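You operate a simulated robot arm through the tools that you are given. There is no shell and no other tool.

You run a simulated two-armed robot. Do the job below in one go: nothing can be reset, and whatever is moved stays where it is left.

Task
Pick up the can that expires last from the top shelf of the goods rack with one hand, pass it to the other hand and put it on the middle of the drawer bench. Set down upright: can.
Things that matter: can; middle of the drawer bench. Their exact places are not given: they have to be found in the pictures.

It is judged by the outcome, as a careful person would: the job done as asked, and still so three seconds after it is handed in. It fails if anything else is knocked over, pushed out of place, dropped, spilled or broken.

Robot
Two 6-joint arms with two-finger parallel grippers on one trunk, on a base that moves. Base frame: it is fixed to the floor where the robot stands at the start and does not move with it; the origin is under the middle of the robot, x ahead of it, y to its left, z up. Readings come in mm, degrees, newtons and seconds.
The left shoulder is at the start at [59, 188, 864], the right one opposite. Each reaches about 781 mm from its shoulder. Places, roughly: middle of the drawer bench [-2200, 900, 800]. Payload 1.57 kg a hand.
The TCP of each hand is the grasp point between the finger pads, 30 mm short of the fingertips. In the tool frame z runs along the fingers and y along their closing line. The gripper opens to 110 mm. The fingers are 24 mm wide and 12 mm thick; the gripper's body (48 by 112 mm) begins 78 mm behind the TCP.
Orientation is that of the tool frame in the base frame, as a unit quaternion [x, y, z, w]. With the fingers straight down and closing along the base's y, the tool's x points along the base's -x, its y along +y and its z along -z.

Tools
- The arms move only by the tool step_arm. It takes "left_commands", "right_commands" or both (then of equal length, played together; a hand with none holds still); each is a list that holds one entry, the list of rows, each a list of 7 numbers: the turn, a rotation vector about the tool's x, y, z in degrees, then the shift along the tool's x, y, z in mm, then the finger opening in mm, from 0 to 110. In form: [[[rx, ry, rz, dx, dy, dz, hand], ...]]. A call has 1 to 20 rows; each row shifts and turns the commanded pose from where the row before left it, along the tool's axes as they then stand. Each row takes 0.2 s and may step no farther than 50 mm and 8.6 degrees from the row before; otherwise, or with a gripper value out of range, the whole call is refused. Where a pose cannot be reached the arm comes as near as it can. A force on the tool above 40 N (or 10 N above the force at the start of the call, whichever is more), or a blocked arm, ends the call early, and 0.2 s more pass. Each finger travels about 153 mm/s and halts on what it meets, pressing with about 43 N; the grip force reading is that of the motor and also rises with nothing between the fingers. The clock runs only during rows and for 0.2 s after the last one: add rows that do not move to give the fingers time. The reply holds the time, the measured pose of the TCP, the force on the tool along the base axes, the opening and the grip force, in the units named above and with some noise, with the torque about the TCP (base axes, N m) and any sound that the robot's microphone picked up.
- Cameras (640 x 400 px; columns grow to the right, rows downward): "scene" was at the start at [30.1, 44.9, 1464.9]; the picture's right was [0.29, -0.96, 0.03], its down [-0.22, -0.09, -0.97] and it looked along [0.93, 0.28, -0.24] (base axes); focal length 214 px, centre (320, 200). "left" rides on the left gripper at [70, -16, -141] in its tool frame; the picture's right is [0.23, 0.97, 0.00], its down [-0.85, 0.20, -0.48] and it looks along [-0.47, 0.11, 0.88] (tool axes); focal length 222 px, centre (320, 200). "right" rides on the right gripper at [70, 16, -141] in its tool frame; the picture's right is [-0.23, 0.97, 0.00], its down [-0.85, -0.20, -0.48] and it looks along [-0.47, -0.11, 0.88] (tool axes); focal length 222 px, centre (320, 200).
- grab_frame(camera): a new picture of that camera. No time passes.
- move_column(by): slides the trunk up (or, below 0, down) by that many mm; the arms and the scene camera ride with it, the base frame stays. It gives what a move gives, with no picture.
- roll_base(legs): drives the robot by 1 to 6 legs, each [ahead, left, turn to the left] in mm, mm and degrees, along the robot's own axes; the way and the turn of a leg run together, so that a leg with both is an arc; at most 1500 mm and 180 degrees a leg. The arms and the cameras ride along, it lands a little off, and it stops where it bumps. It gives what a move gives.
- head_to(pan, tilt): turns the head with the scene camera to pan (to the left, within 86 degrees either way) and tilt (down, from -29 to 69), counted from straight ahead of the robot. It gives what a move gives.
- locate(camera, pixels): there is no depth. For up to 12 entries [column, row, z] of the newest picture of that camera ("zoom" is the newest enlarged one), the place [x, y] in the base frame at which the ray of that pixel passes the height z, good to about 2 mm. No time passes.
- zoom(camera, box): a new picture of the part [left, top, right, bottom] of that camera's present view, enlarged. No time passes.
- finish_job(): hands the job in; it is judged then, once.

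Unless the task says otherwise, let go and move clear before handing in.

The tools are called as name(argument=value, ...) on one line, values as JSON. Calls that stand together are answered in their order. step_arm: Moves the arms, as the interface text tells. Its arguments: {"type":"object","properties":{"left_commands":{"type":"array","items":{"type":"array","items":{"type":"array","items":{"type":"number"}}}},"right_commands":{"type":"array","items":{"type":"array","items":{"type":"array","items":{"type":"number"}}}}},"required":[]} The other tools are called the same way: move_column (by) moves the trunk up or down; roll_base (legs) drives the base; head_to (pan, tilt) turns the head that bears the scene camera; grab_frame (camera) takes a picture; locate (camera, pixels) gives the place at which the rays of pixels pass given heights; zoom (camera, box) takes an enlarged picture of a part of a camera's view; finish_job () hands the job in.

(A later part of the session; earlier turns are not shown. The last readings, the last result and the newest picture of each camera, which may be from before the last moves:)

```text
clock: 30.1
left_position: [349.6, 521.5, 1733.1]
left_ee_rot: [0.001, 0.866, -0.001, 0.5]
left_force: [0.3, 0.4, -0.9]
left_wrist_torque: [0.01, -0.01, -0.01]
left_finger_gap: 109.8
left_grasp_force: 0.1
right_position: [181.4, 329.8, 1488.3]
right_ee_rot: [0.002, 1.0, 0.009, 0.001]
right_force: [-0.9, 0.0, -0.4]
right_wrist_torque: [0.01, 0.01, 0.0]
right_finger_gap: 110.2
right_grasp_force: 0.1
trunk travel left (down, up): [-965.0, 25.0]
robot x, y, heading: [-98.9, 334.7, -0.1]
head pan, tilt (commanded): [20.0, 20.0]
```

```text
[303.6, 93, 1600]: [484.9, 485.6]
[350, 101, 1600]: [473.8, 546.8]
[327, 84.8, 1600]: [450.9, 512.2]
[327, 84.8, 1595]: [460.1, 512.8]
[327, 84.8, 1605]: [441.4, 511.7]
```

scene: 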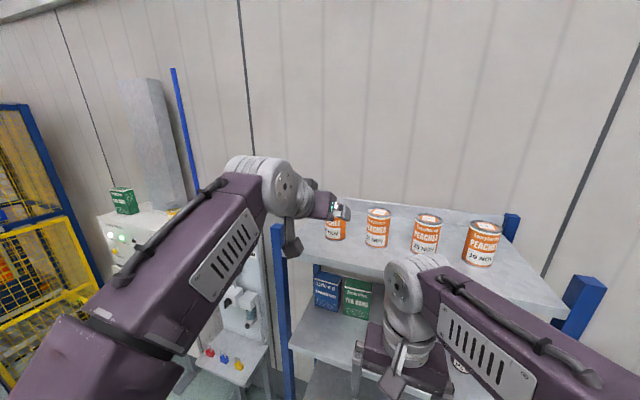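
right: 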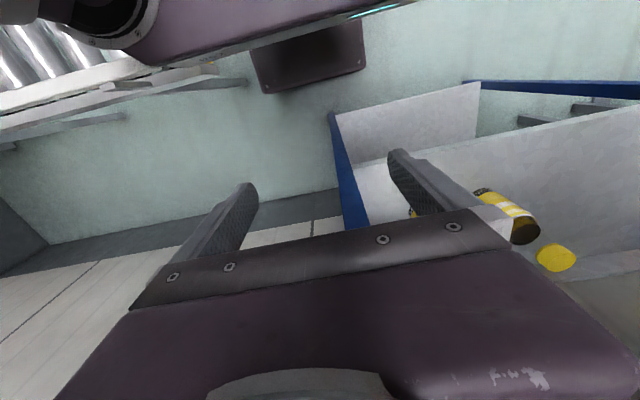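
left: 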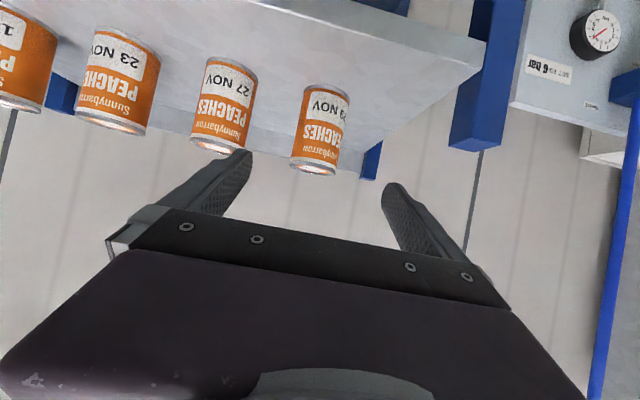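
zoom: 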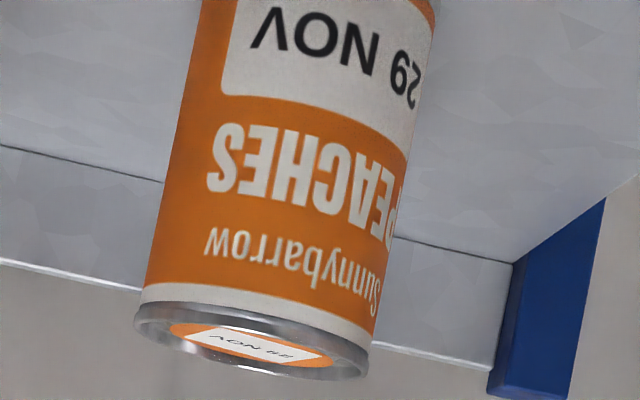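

The left camera confirms the can's centre at about (483,517), with its base on z≈1600. I'll lower the hand to z≈1636 in front of the can, level with its lower third.

step_arm(left_commands=[[[0, 0, 0, 21, -1.1, 12.1, 110], [0, 0, 0, 21, -1.1, 12.1, 110], [0, 0, 0, 21, -1.1, 12.1, 110], [0, 0, 0, 21, -1.1, 12.1, 110], [0, 0, 0, 0, 0, 0, 110]]])

grab_frame(camera="left")

zoom(camera="scene", box=[240, 160, 440, 285])

```text
clock: 31.3
left_position: [366.1, 516.6, 1638.5]
left_ee_rot: [0.001, 0.866, -0.001, 0.501]
left_force: [-0.4, 0.3, 0.4]
left_wrist_torque: [0.02, -0.01, 0.01]
left_finger_gap: 109.8
left_grasp_force: 0.0
left hand out of reach, approached as far as the arm can: row 2, 3, 4
right_position: [180.6, 330.8, 1489.8]
right_ee_rot: [0.001, 1.0, 0.009, 0.0]
right_force: [-0.2, 0.0, -0.1]
right_wrist_torque: [-0.04, 0.0, -0.02]
right_finger_gap: 110.0
right_grasp_force: 0.1
trunk travel left (down, up): [-965.0, 25.0]
robot x, y, heading: [-98.2, 339.7, -0.1]
head pan, tilt (commanded): [20.0, 20.0]
```

```text
taken
```

left: 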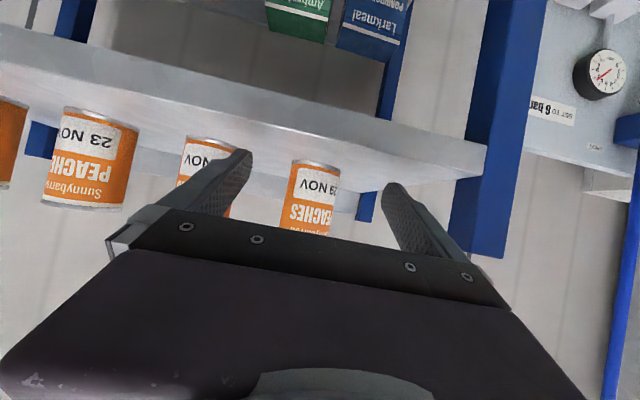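

```text
3.20 times, centred on (340, 222) of scene
```

zoom: 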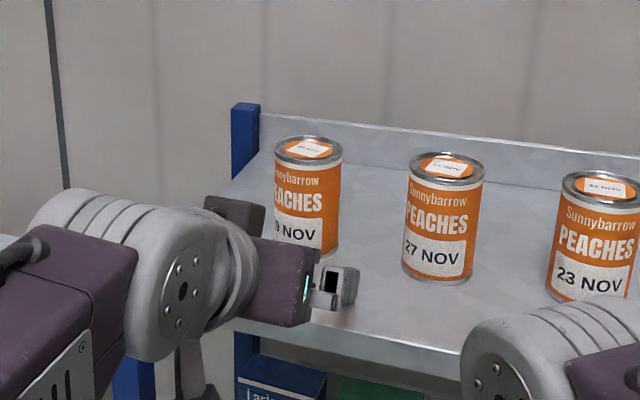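

The hand is at (366,517,1638) in front of the can, with the fingers level and either side of it in y. I'll advance 60 mm and check.

step_arm(left_commands=[[[0, 0, 0, -10, 0, 17.3, 110], [0, 0, 0, -10, 0, 17.3, 110], [0, 0, 0, -10, 0, 17.3, 110], [0, 0, 0, 0, 0, 0, 110]]])

grab_frame(camera="left")

zoom(camera="scene", box=[240, 160, 440, 285])

```text
clock: 32.3
left_position: [424.4, 517.6, 1639.5]
left_ee_rot: [0.001, 0.865, -0.001, 0.501]
left_force: [0.0, -0.3, -0.7]
left_wrist_torque: [-0.01, -0.02, 0.01]
left_finger_gap: 109.8
left_grasp_force: 0.2
right_position: [179.9, 330.4, 1489.8]
right_ee_rot: [0.002, 1.0, 0.008, 0.0]
right_force: [-0.4, -0.8, 0.6]
right_wrist_torque: [0.04, 0.02, -0.01]
right_finger_gap: 110.3
right_grasp_force: 0.0
trunk travel left (down, up): [-965.0, 25.0]
robot x, y, heading: [-98.0, 337.7, -0.2]
head pan, tilt (commanded): [20.0, 20.0]
```

```text
taken
```

left: 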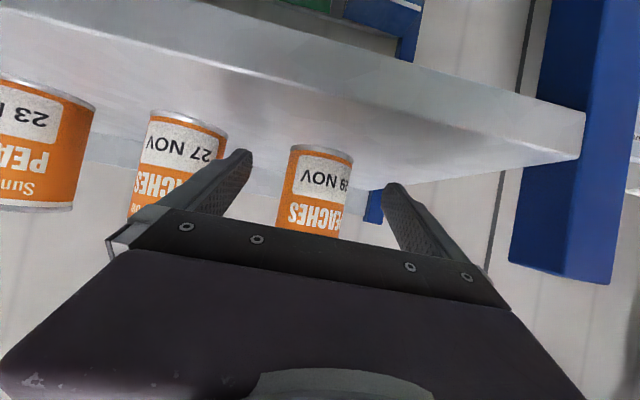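

```text
3.20 times, centred on (340, 222) of scene
```

zoom: 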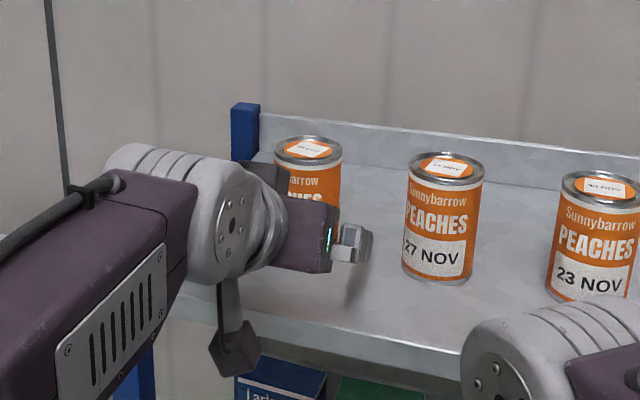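

It is tracking well with no contact, and the fingers are either side of the can. I'll advance the last 58 mm and ease down 4 mm.

step_arm(left_commands=[[[0, 0, 0, -8.5, 0, 17.4, 110], [0, 0, 0, -8.5, 0, 17.4, 110], [0, 0, 0, -8.5, 0, 17.4, 110], [0, 0, 0, 0, 0, 0, 110]]])

grab_frame(camera="left")

zoom(camera="scene", box=[240, 160, 440, 285])

```text
clock: 33.3
left_position: [485.0, 519.8, 1634.0]
left_ee_rot: [0.0, 0.865, 0.0, 0.501]
left_force: [0.6, 0.3, 0.4]
left_wrist_torque: [0.03, -0.01, 0.01]
left_finger_gap: 110.1
left_grasp_force: 0.1
right_position: [180.1, 329.3, 1488.6]
right_ee_rot: [0.001, 1.0, 0.009, 0.001]
right_force: [-0.1, 1.1, 0.7]
right_wrist_torque: [0.0, 0.0, -0.03]
right_finger_gap: 109.8
right_grasp_force: 0.0
trunk travel left (down, up): [-965.0, 25.0]
robot x, y, heading: [-96.8, 337.0, -0.2]
head pan, tilt (commanded): [20.0, 20.0]
```

```text
taken
```

left: 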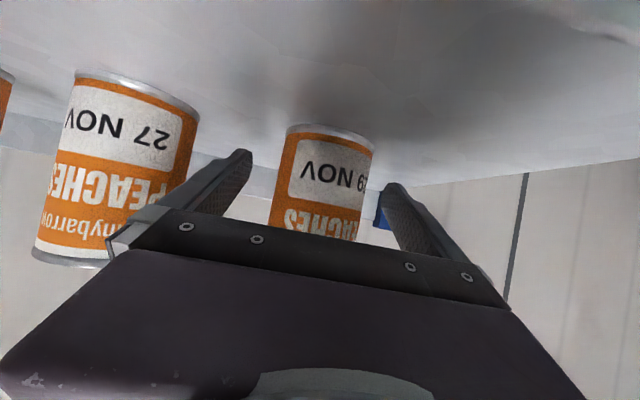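

```text
3.20 times, centred on (340, 222) of scene
```

zoom: 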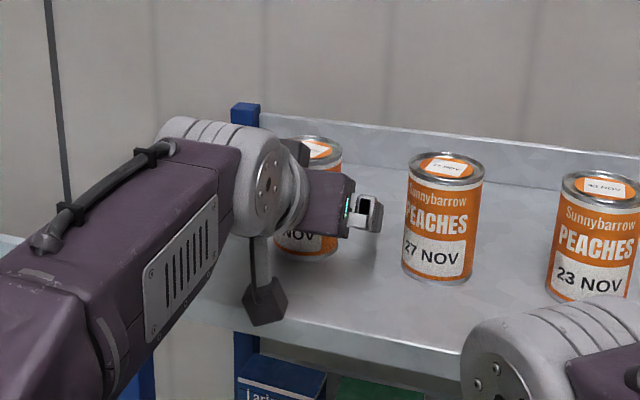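

The can at (325,180) sits midway between the fingertips at (240,160) and (395,195), with no contact yet. I'll close the left gripper.

step_arm(left_commands=[[[0, 0, 0, 0, 0, 0, 80], [0, 0, 0, 0, 0, 0, 68], [0, 0, 0, 0, 0, 0, 55], [0, 0, 0, 0, 0, 0, 50], [0, 0, 0, 0, 0, 0, 50]]])

grab_frame(camera="left")

```text
clock: 34.5
left_position: [485.7, 519.4, 1635.4]
left_ee_rot: [0.001, 0.865, 0.0, 0.502]
left_force: [0.7, 0.2, 0.3]
left_wrist_torque: [0.07, 0.05, 0.02]
left_finger_gap: 59.2
left_grasp_force: 43.3
right_position: [181.7, 330.4, 1489.2]
right_ee_rot: [0.001, 1.0, 0.009, 0.0]
right_force: [0.8, 0.7, -0.3]
right_wrist_torque: [0.02, 0.01, 0.0]
right_finger_gap: 110.0
right_grasp_force: 0.1
trunk travel left (down, up): [-965.0, 25.0]
robot x, y, heading: [-96.8, 336.5, -0.2]
head pan, tilt (commanded): [20.0, 20.0]
```

```text
taken
```

left: 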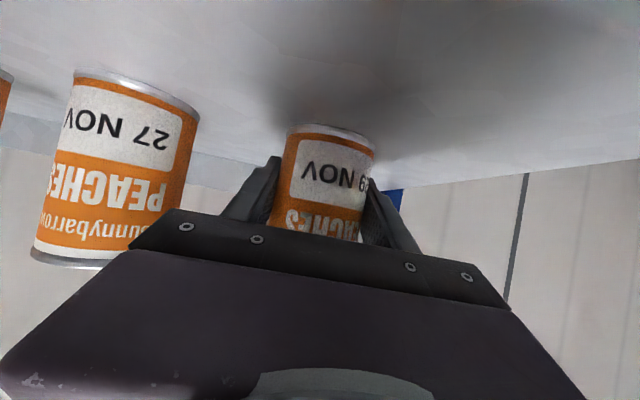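

The gripper stopped at 59 mm with 43 N, so it holds the can. I'll lift gently 20 mm and check the weight, then continue.

step_arm(left_commands=[[[0, 0, 0, -8.66, 0, -5, 50], [0, 0, 0, -8.66, 0, -5, 50], [0, 0, 0, 0, 0, 0, 50]]])

grab_frame(camera="left")

zoom(camera="scene", box=[240, 160, 440, 285])

```text
clock: 35.3
left_position: [484.8, 519.5, 1655.4]
left_ee_rot: [-0.001, 0.866, 0.0, 0.501]
left_force: [0.0, 0.2, -3.5]
left_wrist_torque: [-0.01, -0.03, 0.01]
left_finger_gap: 59.6
left_grasp_force: 42.7
right_position: [180.9, 331.0, 1488.4]
right_ee_rot: [0.002, 1.0, 0.009, 0.001]
right_force: [0.3, 0.2, -1.0]
right_wrist_torque: [0.0, -0.02, 0.02]
right_finger_gap: 110.0
right_grasp_force: 0.0
trunk travel left (down, up): [-965.0, 25.0]
robot x, y, heading: [-98.5, 339.1, -0.2]
head pan, tilt (commanded): [20.0, 20.0]
```

```text
taken
```

left: 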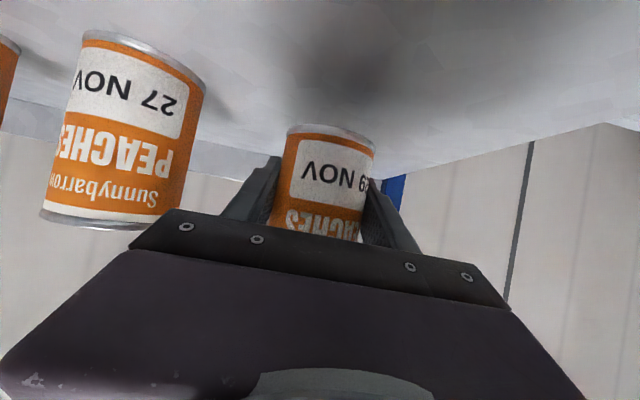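

```text
3.20 times, centred on (340, 222) of scene
```

zoom: 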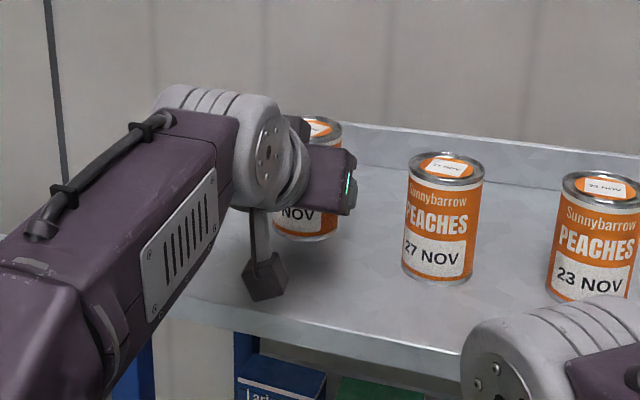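

The can is off the shelf (3.5 N weight) and its neighbours are undisturbed. I'll lift another 80 mm, then back the base straight away from the rack.

step_arm(left_commands=[[[0, 0, 0, -13, 0, -7.5, 50], [0, 0, 0, -17.3, 0, -10, 50], [0, 0, 0, -17.3, 0, -10, 50], [0, 0, 0, -17.3, 0, -10, 50], [0, 0, 0, 0, 0, 0, 50]]])

roll_base(legs=[[-250, 0, 0]])

grab_frame(camera="scene")

```text
clock: 36.5
left_position: [486.7, 520.1, 1730.7]
left_ee_rot: [0.0, 0.865, -0.001, 0.501]
left_force: [-0.5, 0.9, -2.8]
left_wrist_torque: [0.01, 0.0, -0.02]
left_finger_gap: 59.2
left_grasp_force: 43.2
right_position: [181.7, 330.6, 1488.3]
right_ee_rot: [0.002, 1.0, 0.008, 0.0]
right_force: [0.0, -0.1, 0.5]
right_wrist_torque: [0.01, 0.01, -0.01]
right_finger_gap: 110.2
right_grasp_force: 0.0
trunk travel left (down, up): [-965.0, 25.0]
robot x, y, heading: [-102.0, 339.0, -0.5]
head pan, tilt (commanded): [20.0, 20.0]
```

```text
clock: 38.4
left_position: [231.4, 520.8, 1729.0]
left_ee_rot: [-0.001, 0.866, 0.001, 0.499]
left_force: [1.2, -0.6, -3.7]
left_wrist_torque: [0.02, -0.04, 0.0]
left_finger_gap: 59.2
left_grasp_force: 42.7
right_position: [-73.1, 332.6, 1486.5]
right_ee_rot: [0.001, 1.0, 0.008, -0.002]
right_force: [0.5, 0.2, 0.8]
right_wrist_torque: [0.02, 0.05, -0.01]
right_finger_gap: 110.1
right_grasp_force: 0.0
trunk travel left (down, up): [-965.0, 25.0]
robot x, y, heading: [-360.5, 339.6, -0.1]
head pan, tilt (commanded): [20.0, 20.0]
```

```text
taken
```

scene: 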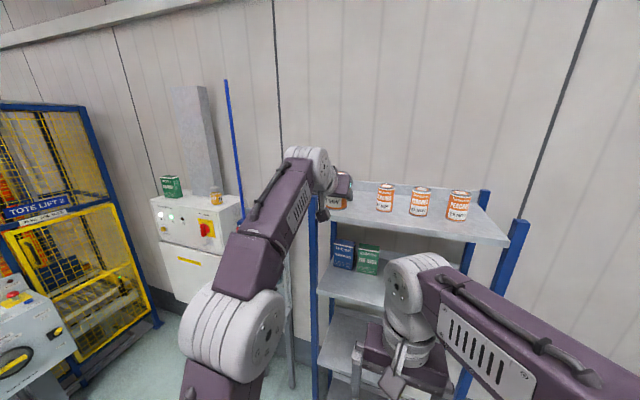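

The can is out and the other three cans are still in place. I'll look to both sides to find the drawer bench and check the space before driving further.

head_to(pan=86, tilt=30)

grab_frame(camera="scene")

head_to(pan=-86, tilt=30)

grab_frame(camera="scene")

```text
clock: 39.8
left_position: [228.3, 521.8, 1730.3]
left_ee_rot: [-0.001, 0.866, 0.0, 0.5]
left_force: [-0.1, 0.1, -3.4]
left_wrist_torque: [0.0, -0.02, -0.01]
left_finger_gap: 59.5
left_grasp_force: 43.5
right_position: [-77.0, 330.1, 1487.8]
right_ee_rot: [0.002, 1.0, 0.008, 0.001]
right_force: [0.3, 0.4, 0.7]
right_wrist_torque: [0.02, -0.02, 0.03]
right_finger_gap: 110.3
right_grasp_force: 0.1
trunk travel left (down, up): [-965.0, 25.0]
robot x, y, heading: [-362.9, 338.1, -0.3]
head pan, tilt (commanded): [85.9, 30.0]
```

```text
taken
```

scene: 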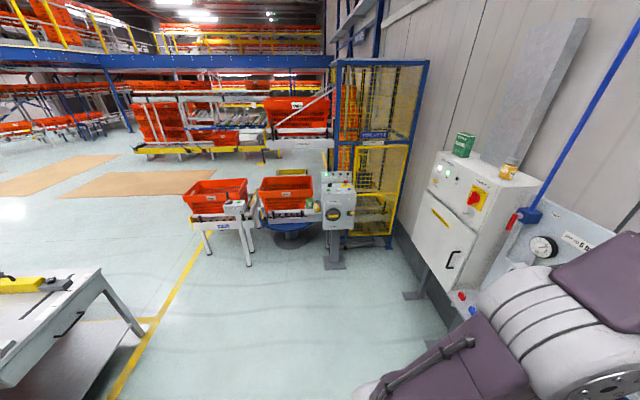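

```text
clock: 42.4
left_position: [225.4, 520.5, 1730.4]
left_ee_rot: [0.0, 0.866, 0.0, 0.5]
left_force: [0.3, 0.1, -3.1]
left_wrist_torque: [0.0, -0.02, -0.01]
left_finger_gap: 59.3
left_grasp_force: 43.8
right_position: [-79.4, 331.5, 1488.0]
right_ee_rot: [0.003, 1.0, 0.008, 0.0]
right_force: [0.9, -0.6, 0.1]
right_wrist_torque: [-0.02, -0.01, 0.0]
right_finger_gap: 110.2
right_grasp_force: 0.0
trunk travel left (down, up): [-965.0, 25.0]
robot x, y, heading: [-356.8, 336.8, -0.1]
head pan, tilt (commanded): [-85.9, 30.0]
```

```text
taken
```

scene: 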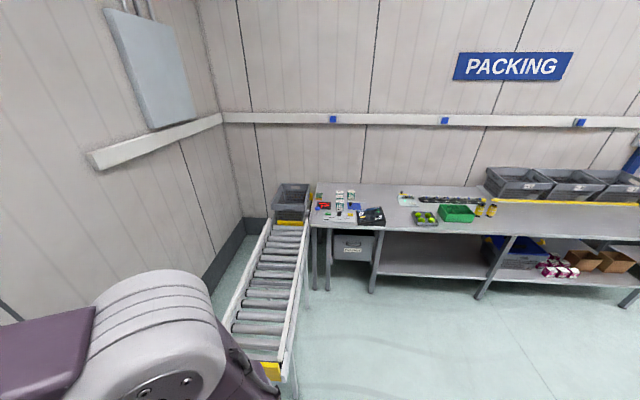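

The drawer bench is the grey table at the left edge of the first picture, around (60,320). The second picture shows the packing bench, away to the right. I'll back off another 200 mm from the rack for room to hand over, and move the empty right hand aside.

roll_base(legs=[[-200, 0, 0]])

step_arm(right_commands=[[[0, 0, 0, 0, -30, 0, 110], [0, 0, 0, 0, -30, 0, 110], [0, 0, 0, 0, -30, 0, 110], [0, 0, 0, 0, -30, 0, 110], [0, 0, 0, 0, -30, 0, 110], [0, 0, 0, 0, -30, 0, 110], [0, 0, 0, 0, 0, 0, 110]]])

head_to(pan=5, tilt=35)

grab_frame(camera="scene")

```text
clock: 44.0
left_position: [29.7, 523.9, 1727.7]
left_ee_rot: [-0.003, 0.867, 0.002, 0.498]
left_force: [0.8, -0.7, -3.7]
left_wrist_torque: [-0.02, -0.01, -0.01]
left_finger_gap: 59.3
left_grasp_force: 43.3
right_position: [-273.8, 333.6, 1487.5]
right_ee_rot: [0.0, 1.0, 0.008, -0.001]
right_force: [0.5, -0.1, 0.1]
right_wrist_torque: [0.03, -0.01, 0.0]
right_finger_gap: 110.1
right_grasp_force: 0.1
trunk travel left (down, up): [-965.0, 25.0]
robot x, y, heading: [-558.7, 336.1, 0.1]
head pan, tilt (commanded): [-85.9, 30.0]
```

```text
clock: 45.5
left_position: [24.0, 524.2, 1729.9]
left_ee_rot: [-0.003, 0.866, 0.002, 0.501]
left_force: [0.0, 0.8, -2.2]
left_wrist_torque: [-0.02, 0.0, -0.01]
left_finger_gap: 59.6
left_grasp_force: 43.4
right_position: [-279.6, 153.4, 1487.8]
right_ee_rot: [-0.002, 1.0, 0.008, 0.001]
right_force: [-0.2, 0.1, -0.1]
right_wrist_torque: [-0.01, -0.01, -0.01]
right_finger_gap: 110.1
right_grasp_force: 0.1
trunk travel left (down, up): [-965.0, 25.0]
robot x, y, heading: [-560.2, 339.4, 0.1]
head pan, tilt (commanded): [-85.9, 30.0]
```

```text
clock: 47.2
left_position: [24.4, 524.1, 1730.7]
left_ee_rot: [-0.004, 0.866, 0.003, 0.5]
left_force: [-0.5, 0.2, -4.0]
left_wrist_torque: [-0.02, -0.01, 0.03]
left_finger_gap: 59.4
left_grasp_force: 43.0
right_position: [-280.5, 152.8, 1487.4]
right_ee_rot: [-0.001, 1.0, 0.008, 0.0]
right_force: [-0.2, 0.5, -0.5]
right_wrist_torque: [0.0, 0.0, -0.02]
right_finger_gap: 110.3
right_grasp_force: 0.2
trunk travel left (down, up): [-965.0, 25.0]
robot x, y, heading: [-564.1, 341.0, 0.1]
head pan, tilt (commanded): [5.0, 35.0]
```

```text
taken
```

scene: 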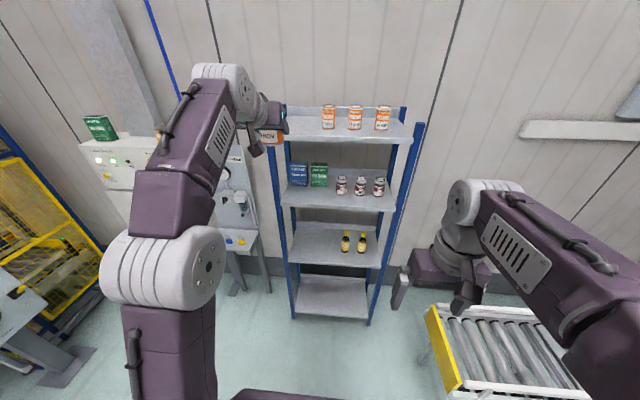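

There is clear space ahead and the can is firmly held. I'll lower the left hand to roughly chest height in front of the robot's centre, keeping the can upright.

step_arm(left_commands=[[[0, 0, 0, 37.7, -10, 13, 50], [0, 0, 0, 37.7, -10, 13, 50], [0, 0, 0, 37.7, -10, 13, 50], [0, 0, 0, 37.7, -10, 13, 50], [0, 0, 0, 37.7, -10, 13, 50], [0, 0, 0, 37.7, -10, 13, 50], [0, 0, 0, 0, 0, 0, 50]]])

grab_frame(camera="scene")

```text
clock: 48.8
left_position: [-22.6, 466.5, 1496.9]
left_ee_rot: [-0.002, 0.866, 0.001, 0.499]
left_force: [0.5, -0.2, -3.3]
left_wrist_torque: [-0.01, -0.01, -0.01]
left_finger_gap: 59.4
left_grasp_force: 42.8
right_position: [-279.8, 154.5, 1487.4]
right_ee_rot: [-0.001, 1.0, 0.008, 0.0]
right_force: [0.9, 0.3, 0.0]
right_wrist_torque: [0.01, -0.02, 0.02]
right_finger_gap: 110.1
right_grasp_force: 0.0
trunk travel left (down, up): [-965.0, 25.0]
robot x, y, heading: [-560.4, 337.8, 0.2]
head pan, tilt (commanded): [5.0, 35.0]
```

```text
taken
```

scene: 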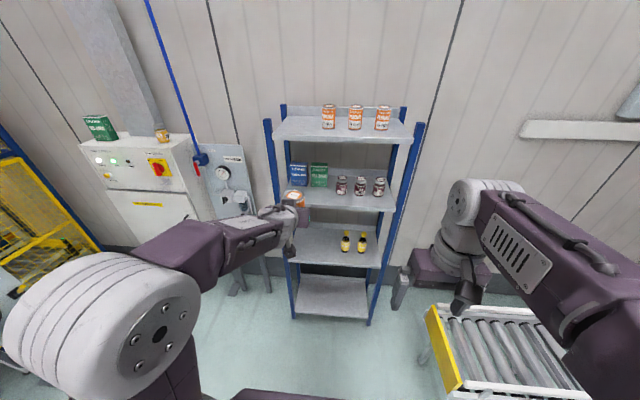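

It is tracking cleanly, so I'll continue down to about z 1300, nearer the robot's centre line.

step_arm(left_commands=[[[0, 0, 0, 38.1, -12, 12.8, 50], [0, 0, 0, 38.1, -12, 12.8, 50], [0, 0, 0, 38.1, -12, 12.8, 50], [0, 0, 0, 38.1, -12, 12.8, 50], [0, 0, 0, 38.1, -12, 12.8, 50], [0, 0, 0, 0, 0, 0, 50]]])

grab_frame(camera="scene")

```text
clock: 50.2
left_position: [-61.5, 401.8, 1299.4]
left_ee_rot: [-0.003, 0.866, 0.003, 0.501]
left_force: [-0.6, 0.4, -2.5]
left_wrist_torque: [0.02, 0.0, -0.01]
left_finger_gap: 59.6
left_grasp_force: 42.9
right_position: [-280.1, 153.5, 1489.0]
right_ee_rot: [0.0, 1.0, 0.009, 0.0]
right_force: [0.3, 1.0, -0.2]
right_wrist_torque: [-0.01, -0.02, -0.04]
right_finger_gap: 109.9
right_grasp_force: 0.0
trunk travel left (down, up): [-965.0, 25.0]
robot x, y, heading: [-560.4, 340.2, 0.4]
head pan, tilt (commanded): [5.0, 35.0]
```

```text
taken
```

scene: 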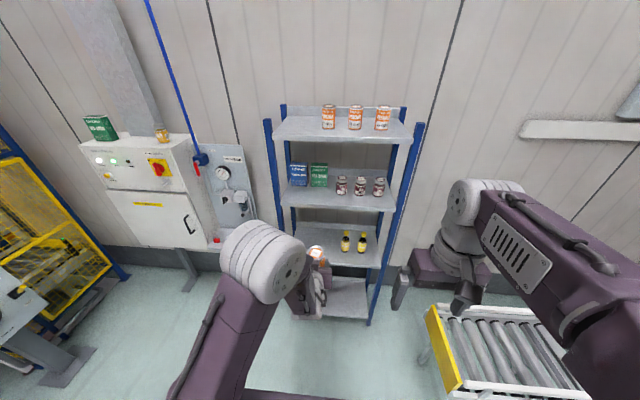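

The left hand holds the can at (−61,402,1299). I'll yaw it 30° to the right about the vertical so its wrist moves out of the way of the right arm, and shift it slightly toward the centre.

step_arm(left_commands=[[[6.5, 0, 3.75, 0, 0, 0, 50], [6.5, 0, 3.75, 0, 0, 0, 50], [6.5, 0, 3.75, 0, 0, 0, 50], [6.5, 0, 3.75, 0, 0, 0, 50], [0, 0, 0, 0, 0, 0, 50]]])

grab_frame(camera="scene")

```text
clock: 51.4
left_position: [-113.5, 263.7, 1342.8]
left_ee_rot: [0.213, 0.84, -0.114, 0.485]
left_force: [0.8, 0.4, -2.9]
left_wrist_torque: [-0.03, -0.02, -0.02]
left_finger_gap: 59.5
left_grasp_force: 42.6
left hand out of reach, approached as far as the arm can: row 1, 2, 3, 4
right_position: [-280.1, 154.2, 1487.6]
right_ee_rot: [0.0, 1.0, 0.007, 0.001]
right_force: [0.0, -0.3, -0.9]
right_wrist_torque: [-0.03, 0.03, 0.04]
right_finger_gap: 110.0
right_grasp_force: 0.1
trunk travel left (down, up): [-965.0, 25.0]
robot x, y, heading: [-562.1, 340.2, 0.2]
head pan, tilt (commanded): [5.0, 35.0]
```

```text
taken
```

scene: 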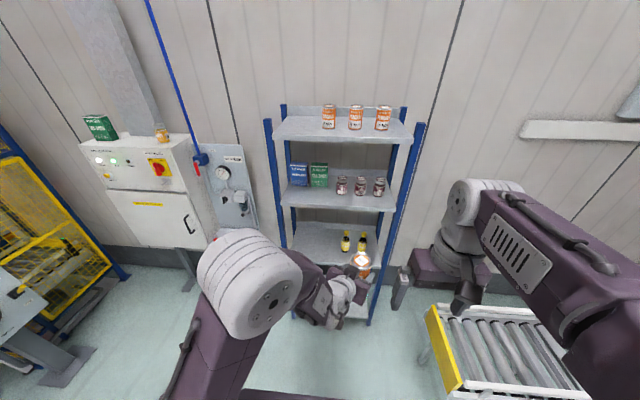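

The arm could not hold the spot while yawing, so the hand swung to (−113,264,1343) with a yaw of about −28° and the can within 1° of upright. That is well placed for the right arm. I'll bring the right hand up and over, staying above the can, and look.

step_arm(right_commands=[[[0, 0, 0, 0, 0, -35, 110], [0, 0, 0, 0, 0, -35, 110], [0, 0, 0, -28, 6, 0, 110], [0, 0, 0, -28, 6, 0, 110], [0, 0, 0, -28, 6, 0, 110], [0, 0, 0, -28, 6, 0, 110], [0, 0, 0, 0, 0, 0, 110]]])

grab_frame(camera="right")

grab_frame(camera="scene")

grab_frame(camera="left")

```text
clock: 53.0
left_position: [-112.9, 263.3, 1341.7]
left_ee_rot: [0.214, 0.84, -0.115, 0.486]
left_force: [-0.5, 0.4, -2.6]
left_wrist_torque: [0.0, -0.04, -0.01]
left_finger_gap: 59.5
left_grasp_force: 42.4
right_position: [-165.2, 175.1, 1554.9]
right_ee_rot: [0.0, 1.0, 0.009, 0.0]
right_force: [0.2, -0.2, -0.3]
right_wrist_torque: [0.0, 0.03, 0.0]
right_finger_gap: 109.6
right_grasp_force: 0.0
trunk travel left (down, up): [-965.0, 25.0]
robot x, y, heading: [-563.4, 338.8, 0.3]
head pan, tilt (commanded): [5.0, 35.0]
```

```text
taken
```

right: 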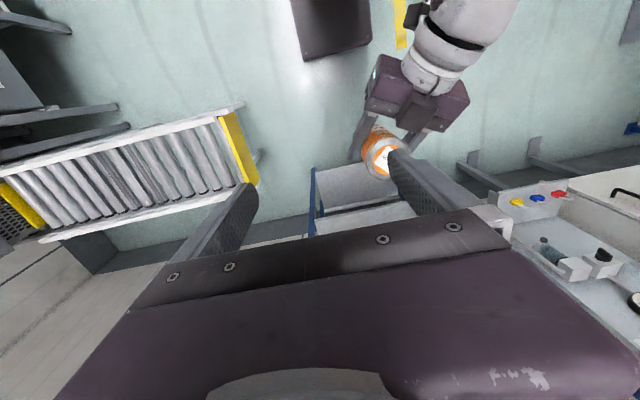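

```text
taken
```

scene: 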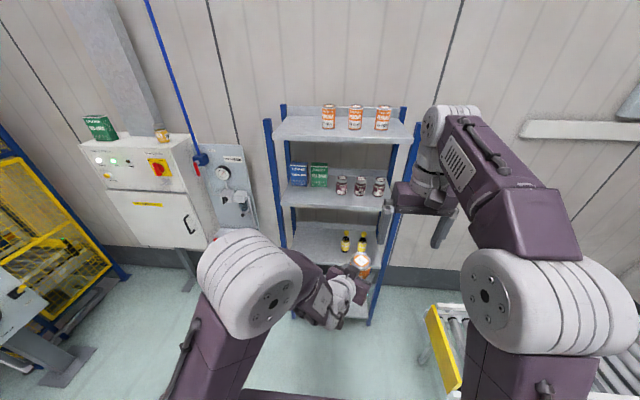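

```text
taken
```

left: 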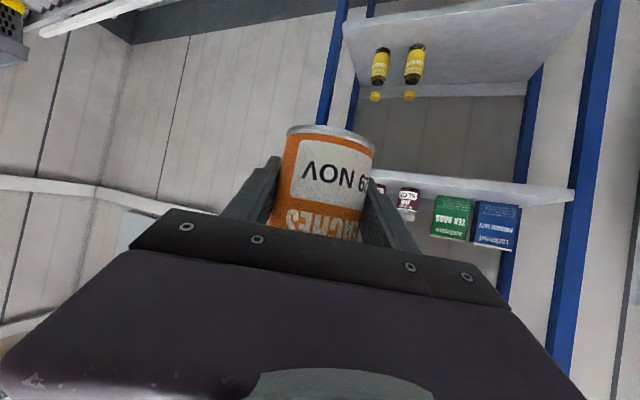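

The right camera sees the can's lid at (382,158) between the left hand's fingers, and the left wrist well below and behind it. I'll measure the lid centre.

zoom(camera="right", box=[320, 110, 448, 190])

```text
5.00 times, centred on (384, 150) of right
```

zoom: 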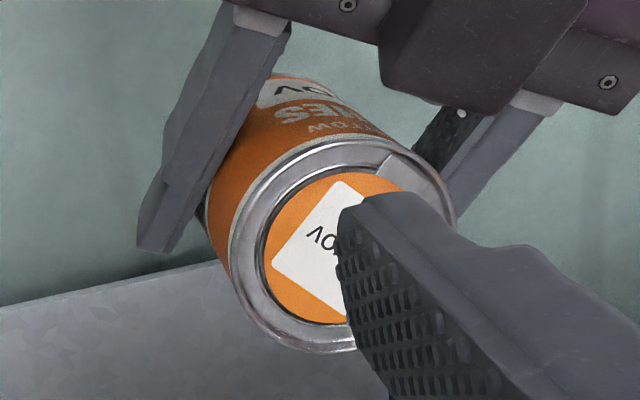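

locate(camera="zoom", pixels=[[342, 246, 1401], [228, 246, 1401], [335, 353, 1401], [345, 138, 1401], [345, 246, 1395], [345, 246, 1407]])

```text
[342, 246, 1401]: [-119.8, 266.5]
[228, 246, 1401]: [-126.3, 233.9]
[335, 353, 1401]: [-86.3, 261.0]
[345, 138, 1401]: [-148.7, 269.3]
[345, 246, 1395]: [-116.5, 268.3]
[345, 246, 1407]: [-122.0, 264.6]
```

The lid centre is at about (−118,266) with its top near z 1401. I'll centre the right hand above it at the present height and yaw it 28° so its closing line matches the left hand's.

step_arm(right_commands=[[[0, 0, 0, -15.8, 30.3, 0, 110], [0, 0, 0, -15.8, 30.3, 0, 110], [0, 0, 0, -15.8, 30.3, 0, 110], [0, 0, 7.03, 0, 0, 0, 110], [0, 0, 7.03, 0, 0, 0, 110], [0, 0, 7.03, 0, 0, 0, 110], [0, 0, 7.03, 0, 0, 0, 110], [0, 0, 0, 0, 0, 0, 110]]])

grab_frame(camera="right")

grab_frame(camera="scene")

```text
clock: 54.8
left_position: [-113.1, 263.4, 1342.0]
left_ee_rot: [0.215, 0.84, -0.115, 0.485]
left_force: [0.5, -0.2, -3.3]
left_wrist_torque: [0.0, -0.03, -0.01]
left_finger_gap: 59.3
left_grasp_force: 42.4
right_position: [-122.0, 266.0, 1557.0]
right_ee_rot: [0.243, 0.97, 0.009, 0.0]
right_force: [-0.2, -0.1, -0.7]
right_wrist_torque: [-0.01, 0.01, -0.01]
right_finger_gap: 110.1
right_grasp_force: 0.1
trunk travel left (down, up): [-965.0, 25.0]
robot x, y, heading: [-562.1, 340.0, 0.2]
head pan, tilt (commanded): [5.0, 35.0]
```

```text
taken
```

right: 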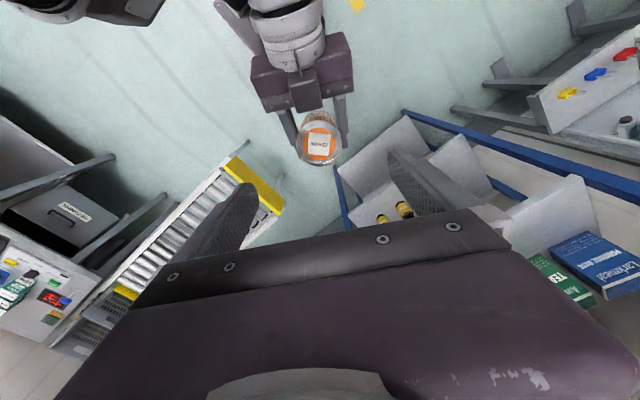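

```text
taken
```

scene: 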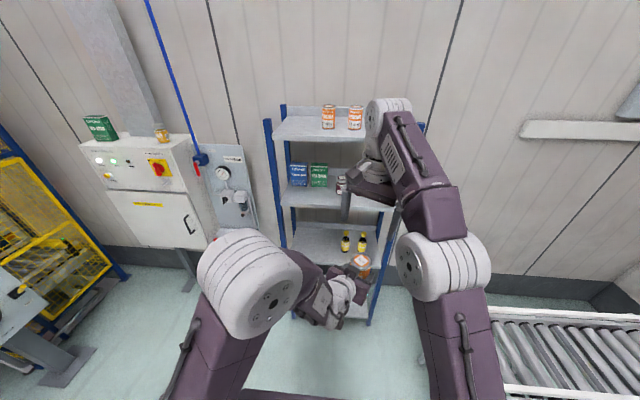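

The right hand is at (−122,266,1557) with its closing line matched to the left hand's, and the can's lid at (320,140) is centred between its fingers. I'll measure the lid again from this closer-to-vertical view.

zoom(camera="right", box=[256, 100, 384, 180])

```text
5.00 times, centred on (320, 140) of right
```

zoom: 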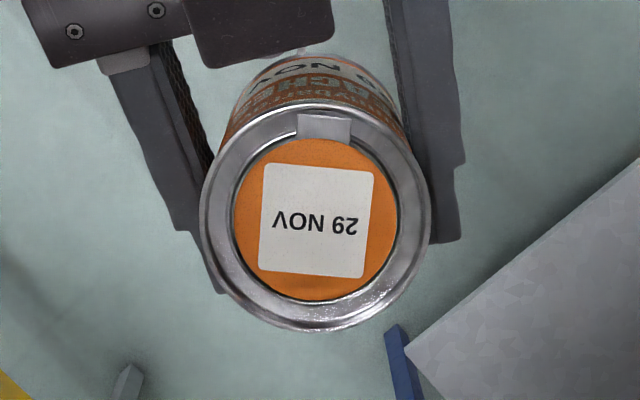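

locate(camera="zoom", pixels=[[316, 217, 1401], [201, 217, 1401], [431, 217, 1401], [318, 102, 1401], [316, 331, 1401], [462, 165, 1350], [185, 232, 1350]])

```text
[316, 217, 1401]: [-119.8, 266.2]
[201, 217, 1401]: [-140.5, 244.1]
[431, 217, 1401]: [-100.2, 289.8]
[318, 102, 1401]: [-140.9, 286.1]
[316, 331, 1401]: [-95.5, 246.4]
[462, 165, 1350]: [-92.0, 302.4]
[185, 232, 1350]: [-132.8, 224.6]
```

The lid centre is (−119,266.5) with a diameter of about 61 mm. I'll descend 100 mm with the fingers open, then check.

step_arm(right_commands=[[[0, 0, 0, -0.7, -0.3, 25, 110], [0, 0, 0, -0.7, -0.3, 25, 110], [0, 0, 0, -0.7, -0.3, 25, 110], [0, 0, 0, -0.7, -0.3, 25, 110], [0, 0, 0, 0, 0, 0, 110]]])

grab_frame(camera="right")

```text
clock: 56.0
left_position: [-112.7, 263.4, 1342.8]
left_ee_rot: [0.213, 0.84, -0.114, 0.485]
left_force: [-0.9, 0.2, -3.0]
left_wrist_torque: [-0.02, -0.02, -0.02]
left_finger_gap: 59.3
left_grasp_force: 43.3
right_position: [-118.6, 266.0, 1457.8]
right_ee_rot: [0.242, 0.97, 0.009, -0.002]
right_force: [0.2, 1.1, 0.5]
right_wrist_torque: [-0.01, -0.01, -0.01]
right_finger_gap: 110.0
right_grasp_force: 0.0
trunk travel left (down, up): [-965.0, 25.0]
robot x, y, heading: [-563.8, 338.8, 0.3]
head pan, tilt (commanded): [5.0, 35.0]
```

```text
taken
```

right: 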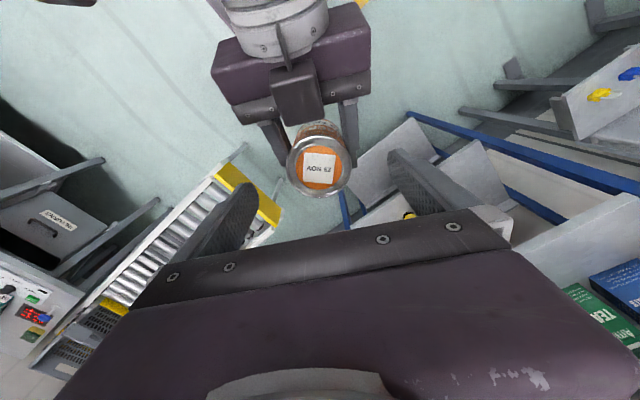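

Well aligned. I'll go down another 58 mm so the right hand's tips sit on the upper third of the can, just above the left fingers.

step_arm(right_commands=[[[0, 0, 0, 0.2, -0.3, 20, 110], [0, 0, 0, 0.2, -0.3, 20, 110], [0, 0, 0, 0.2, -0.3, 18, 110], [0, 0, 0, 0, 0, 0, 110]]])

grab_frame(camera="right")

zoom(camera="scene", box=[280, 160, 440, 260])

grab_frame(camera="left")

```text
clock: 57.0
left_position: [-112.6, 263.5, 1341.9]
left_ee_rot: [0.214, 0.84, -0.115, 0.485]
left_force: [0.2, 0.4, -3.3]
left_wrist_torque: [-0.02, -0.02, 0.0]
left_finger_gap: 59.3
left_grasp_force: 43.9
right_position: [-121.0, 266.3, 1398.5]
right_ee_rot: [0.242, 0.97, 0.009, -0.002]
right_force: [0.7, 0.2, 0.6]
right_wrist_torque: [-0.01, 0.04, 0.02]
right_finger_gap: 110.1
right_grasp_force: 0.0
trunk travel left (down, up): [-965.0, 25.0]
robot x, y, heading: [-560.2, 336.0, 0.2]
head pan, tilt (commanded): [5.0, 35.0]
```

```text
taken
```

right: 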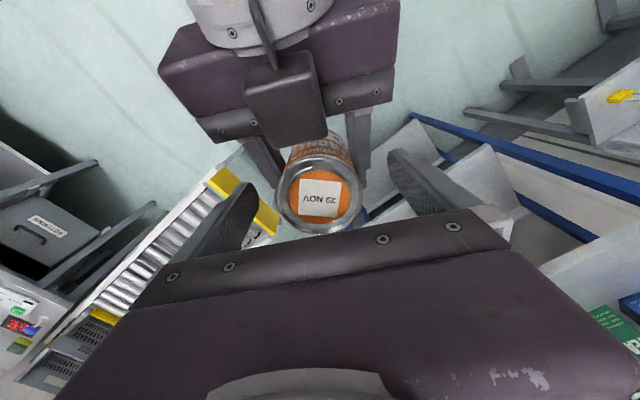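

```text
4.00 times, centred on (360, 210) of scene
```

zoom: 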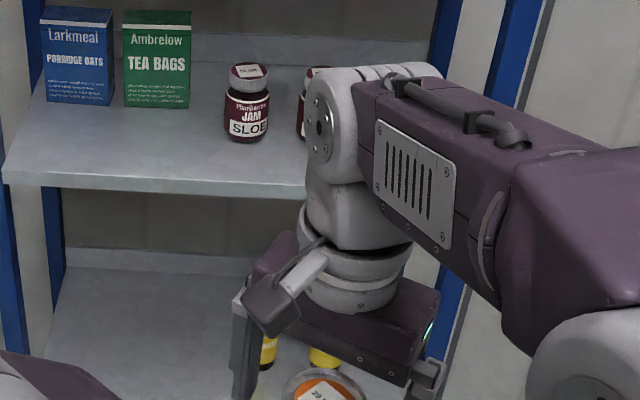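

```text
taken
```

left: 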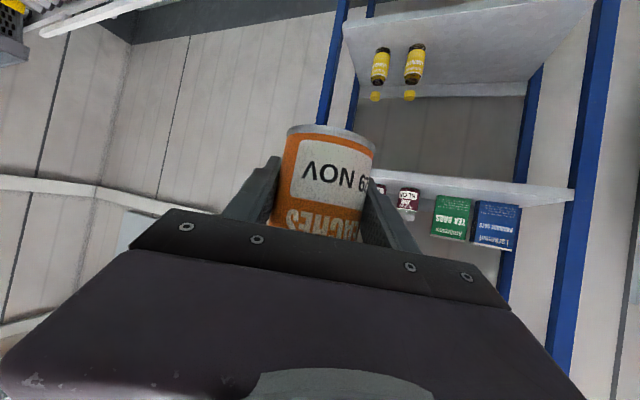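

The right hand's centre point (about pixel (321,193) in its camera) coincides with the lid centre, at (−121,266,1398.5). I'll close the right gripper while the left holds still.

step_arm(left_commands=[[[0, 0, 0, 0, 0, 0, 50], [0, 0, 0, 0, 0, 0, 50], [0, 0, 0, 0, 0, 0, 50], [0, 0, 0, 0, 0, 0, 50], [0, 0, 0, 0, 0, 0, 50]]], right_commands=[[[0, 0, 0, 0, 0, 0, 85], [0, 0, 0, 0, 0, 0, 68], [0, 0, 0, 0, 0, 0, 58], [0, 0, 0, 0, 0, 0, 50], [0, 0, 0, 0, 0, 0, 50]]])

grab_frame(camera="right")

```text
clock: 58.2
left_position: [-113.0, 263.2, 1342.3]
left_ee_rot: [0.212, 0.841, -0.114, 0.485]
left_force: [4.9, 9.0, -4.1]
left_wrist_torque: [-0.64, 0.36, 0.02]
left_finger_gap: 59.3
left_grasp_force: 43.0
right_position: [-119.7, 266.7, 1399.1]
right_ee_rot: [0.242, 0.97, 0.008, -0.002]
right_force: [-4.0, -9.0, 0.1]
right_wrist_torque: [0.14, -0.12, -0.08]
right_finger_gap: 59.1
right_grasp_force: 43.0
trunk travel left (down, up): [-965.0, 25.0]
robot x, y, heading: [-558.9, 338.8, 0.1]
head pan, tilt (commanded): [5.0, 35.0]
```

```text
taken
```

right: 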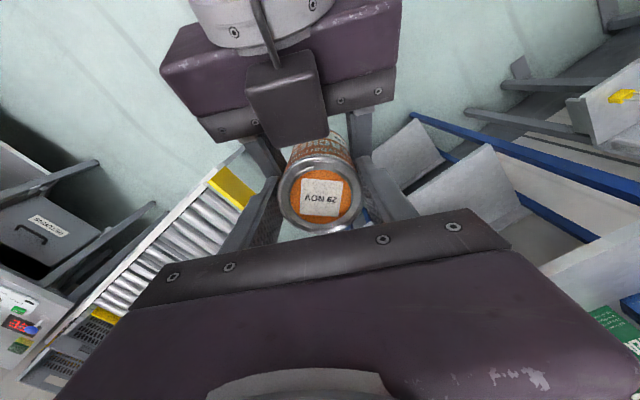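

Both hands now hold the can: the right gap is 59 mm at 43 N, with only about 10 N of side load. I'll open the left hand and watch the right hand take the weight.

step_arm(left_commands=[[[0, 0, 0, 0, 0, 0, 64], [0, 0, 0, 0, 0, 0, 80], [0, 0, 0, 0, 0, 0, 110], [0, 0, 0, 0, 0, 0, 110]]], right_commands=[[[0, 0, 0, 0, 0, 0, 50], [0, 0, 0, 0, 0, 0, 50], [0, 0, 0, 0, 0, 0, 50], [0, 0, 0, 0, 0, 0, 50]]])

grab_frame(camera="right")

grab_frame(camera="left")

```text
clock: 59.2
left_position: [-114.0, 263.6, 1341.9]
left_ee_rot: [0.213, 0.84, -0.114, 0.486]
left_force: [-0.2, -0.4, -0.1]
left_wrist_torque: [0.0, 0.0, -0.01]
left_finger_gap: 109.8
left_grasp_force: 0.0
right_position: [-120.8, 265.0, 1399.8]
right_ee_rot: [0.242, 0.97, 0.008, -0.001]
right_force: [0.8, 0.4, 0.2]
right_wrist_torque: [-0.01, -0.02, 0.01]
right_finger_gap: 59.3
right_grasp_force: 42.6
trunk travel left (down, up): [-965.0, 25.0]
robot x, y, heading: [-559.2, 339.0, 0.1]
head pan, tilt (commanded): [5.0, 35.0]
```

```text
taken
```

right: 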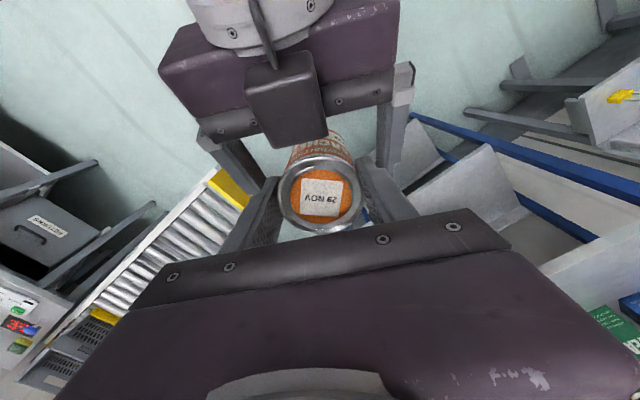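

```text
taken
```

left: 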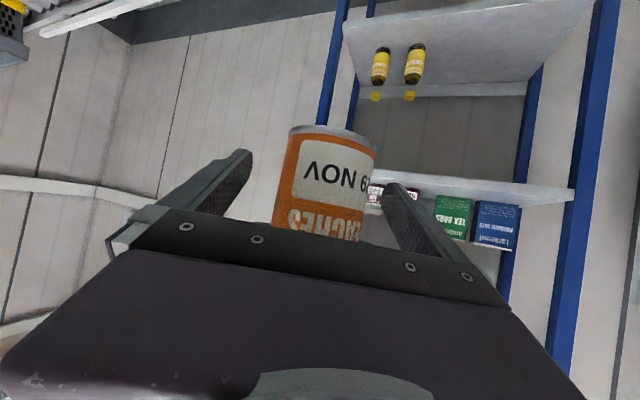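

The left hand is free (0 N, open) and the can stays in the right hand. I'll lift the right hand straight up slowly, out from between the left fingers.

step_arm(right_commands=[[[0, 0, 0, 0, 0, -10, 50], [0, 0, 0, 0, 0, -15, 50], [0, 0, 0, 0, 0, -15, 50], [0, 0, 0, 0, 0, 0, 50]]])

grab_frame(camera="right")

grab_frame(camera="left")

```text
clock: 60.2
left_position: [-112.7, 263.6, 1341.6]
left_ee_rot: [0.213, 0.84, -0.114, 0.486]
left_force: [0.5, -0.6, -0.3]
left_wrist_torque: [-0.01, 0.01, 0.01]
left_finger_gap: 110.3
left_grasp_force: 0.1
right_position: [-120.5, 265.9, 1440.6]
right_ee_rot: [0.242, 0.97, 0.009, -0.002]
right_force: [-0.2, 0.4, -2.9]
right_wrist_torque: [-0.02, 0.03, -0.01]
right_finger_gap: 59.4
right_grasp_force: 42.8
trunk travel left (down, up): [-965.0, 25.0]
robot x, y, heading: [-559.3, 335.7, 0.1]
head pan, tilt (commanded): [5.0, 35.0]
```

```text
taken
```

right: 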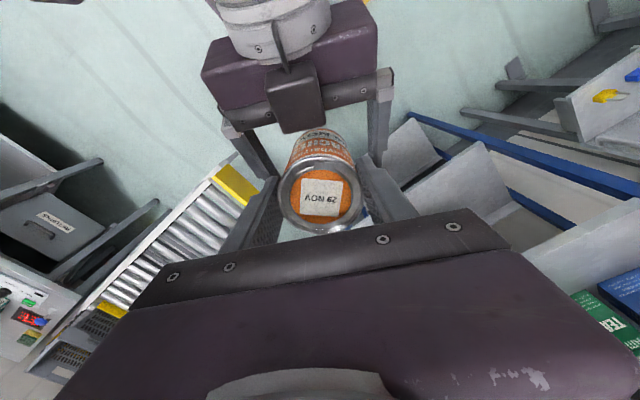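

```text
taken
```

left: 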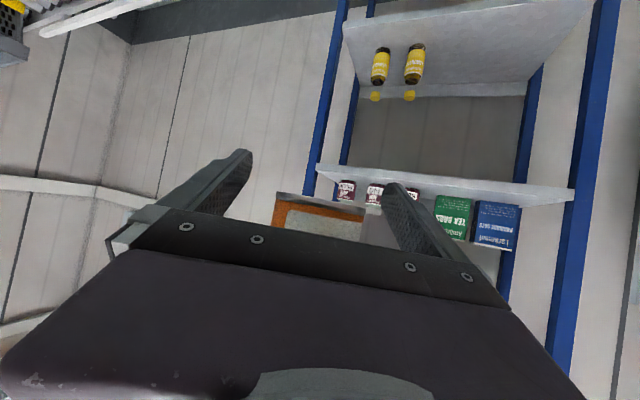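

The right hand now carries the weight (−2.9 N) and the can rises cleanly. I'll lift another 90 mm, then move the can away from the left hand.

step_arm(right_commands=[[[0, 0, 0, 0, 0, -22, 50], [0, 0, 0, 0, 0, -22, 50], [0, 0, 0, 0, 0, -22, 50], [0, 0, 0, 0, 0, -22, 50], [0, 0, 0, 0, 0, 0, 50]]])

grab_frame(camera="right")

grab_frame(camera="scene")

```text
clock: 61.4
left_position: [-112.6, 262.4, 1342.1]
left_ee_rot: [0.213, 0.84, -0.114, 0.485]
left_force: [0.3, -0.4, -0.2]
left_wrist_torque: [0.03, 0.01, 0.0]
left_finger_gap: 110.1
left_grasp_force: 0.0
right_position: [-118.1, 265.0, 1527.7]
right_ee_rot: [0.242, 0.97, 0.008, -0.001]
right_force: [0.0, -0.7, -4.0]
right_wrist_torque: [0.0, 0.01, -0.01]
right_finger_gap: 59.4
right_grasp_force: 43.0
trunk travel left (down, up): [-965.0, 25.0]
robot x, y, heading: [-562.9, 338.7, 0.4]
head pan, tilt (commanded): [5.0, 35.0]
```

```text
taken
```

right: 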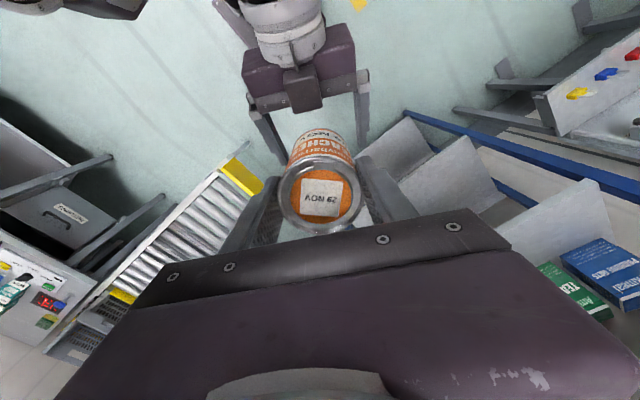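

```text
taken
```

scene: 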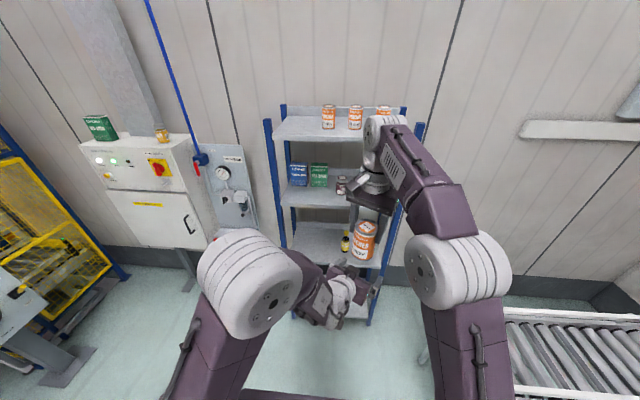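

The can is clear above the left hand. I'll move the right hand (with the can) away to the right and the empty left hand to the left at the same time.

step_arm(left_commands=[[[0, 0, 0, 0, 0, 0, 110], [0, 0, 0, 0, 0, 0, 110], [0, 0, 0, 8.8, 33, -15.3, 110], [0, 0, 0, 8.8, 33, -15.3, 110], [0, 0, 0, 8.8, 33, -15.3, 110], [0, 0, 0, 8.8, 33, -15.3, 110], [0, 0, 0, 0, 0, 0, 110]]], right_commands=[[[0, 0, 0, -17.7, -33.1, 0, 50], [0, 0, 0, -17.7, -33.1, 0, 50], [0, 0, 0, -17.7, -33.1, 0, 50], [0, 0, 0, -17.7, -33.1, 0, 50], [0, 0, 0, 0, 0, 0, 50], [0, 0, 0, 0, 0, 0, 50], [0, 0, 0, 0, 0, 0, 50]]])

grab_frame(camera="scene")

```text
clock: 63.0
left_position: [-155.0, 285.2, 1370.7]
left_ee_rot: [0.22, 0.837, -0.124, 0.485]
left_force: [-0.1, 0.0, 0.3]
left_wrist_torque: [0.01, -0.03, 0.0]
left_finger_gap: 110.0
left_grasp_force: 0.0
left hand out of reach, approached as far as the arm can: row 3, 4, 5, 6
right_position: [-118.3, 116.2, 1524.7]
right_ee_rot: [0.243, 0.97, 0.008, -0.002]
right_force: [0.1, 0.1, -3.5]
right_wrist_torque: [-0.02, -0.01, -0.01]
right_finger_gap: 59.3
right_grasp_force: 42.8
trunk travel left (down, up): [-965.0, 25.0]
robot x, y, heading: [-564.1, 340.3, 0.0]
head pan, tilt (commanded): [5.0, 35.0]
```

```text
taken
```

scene: 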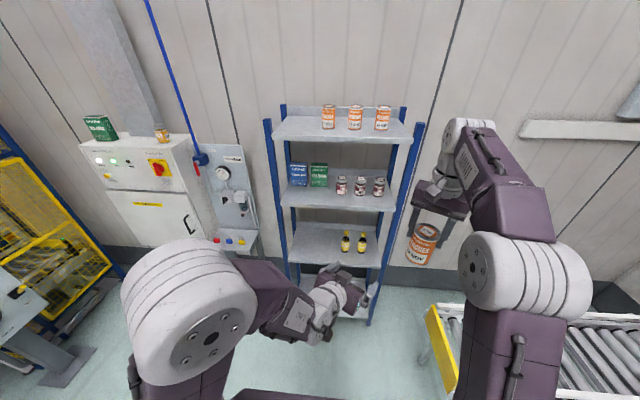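

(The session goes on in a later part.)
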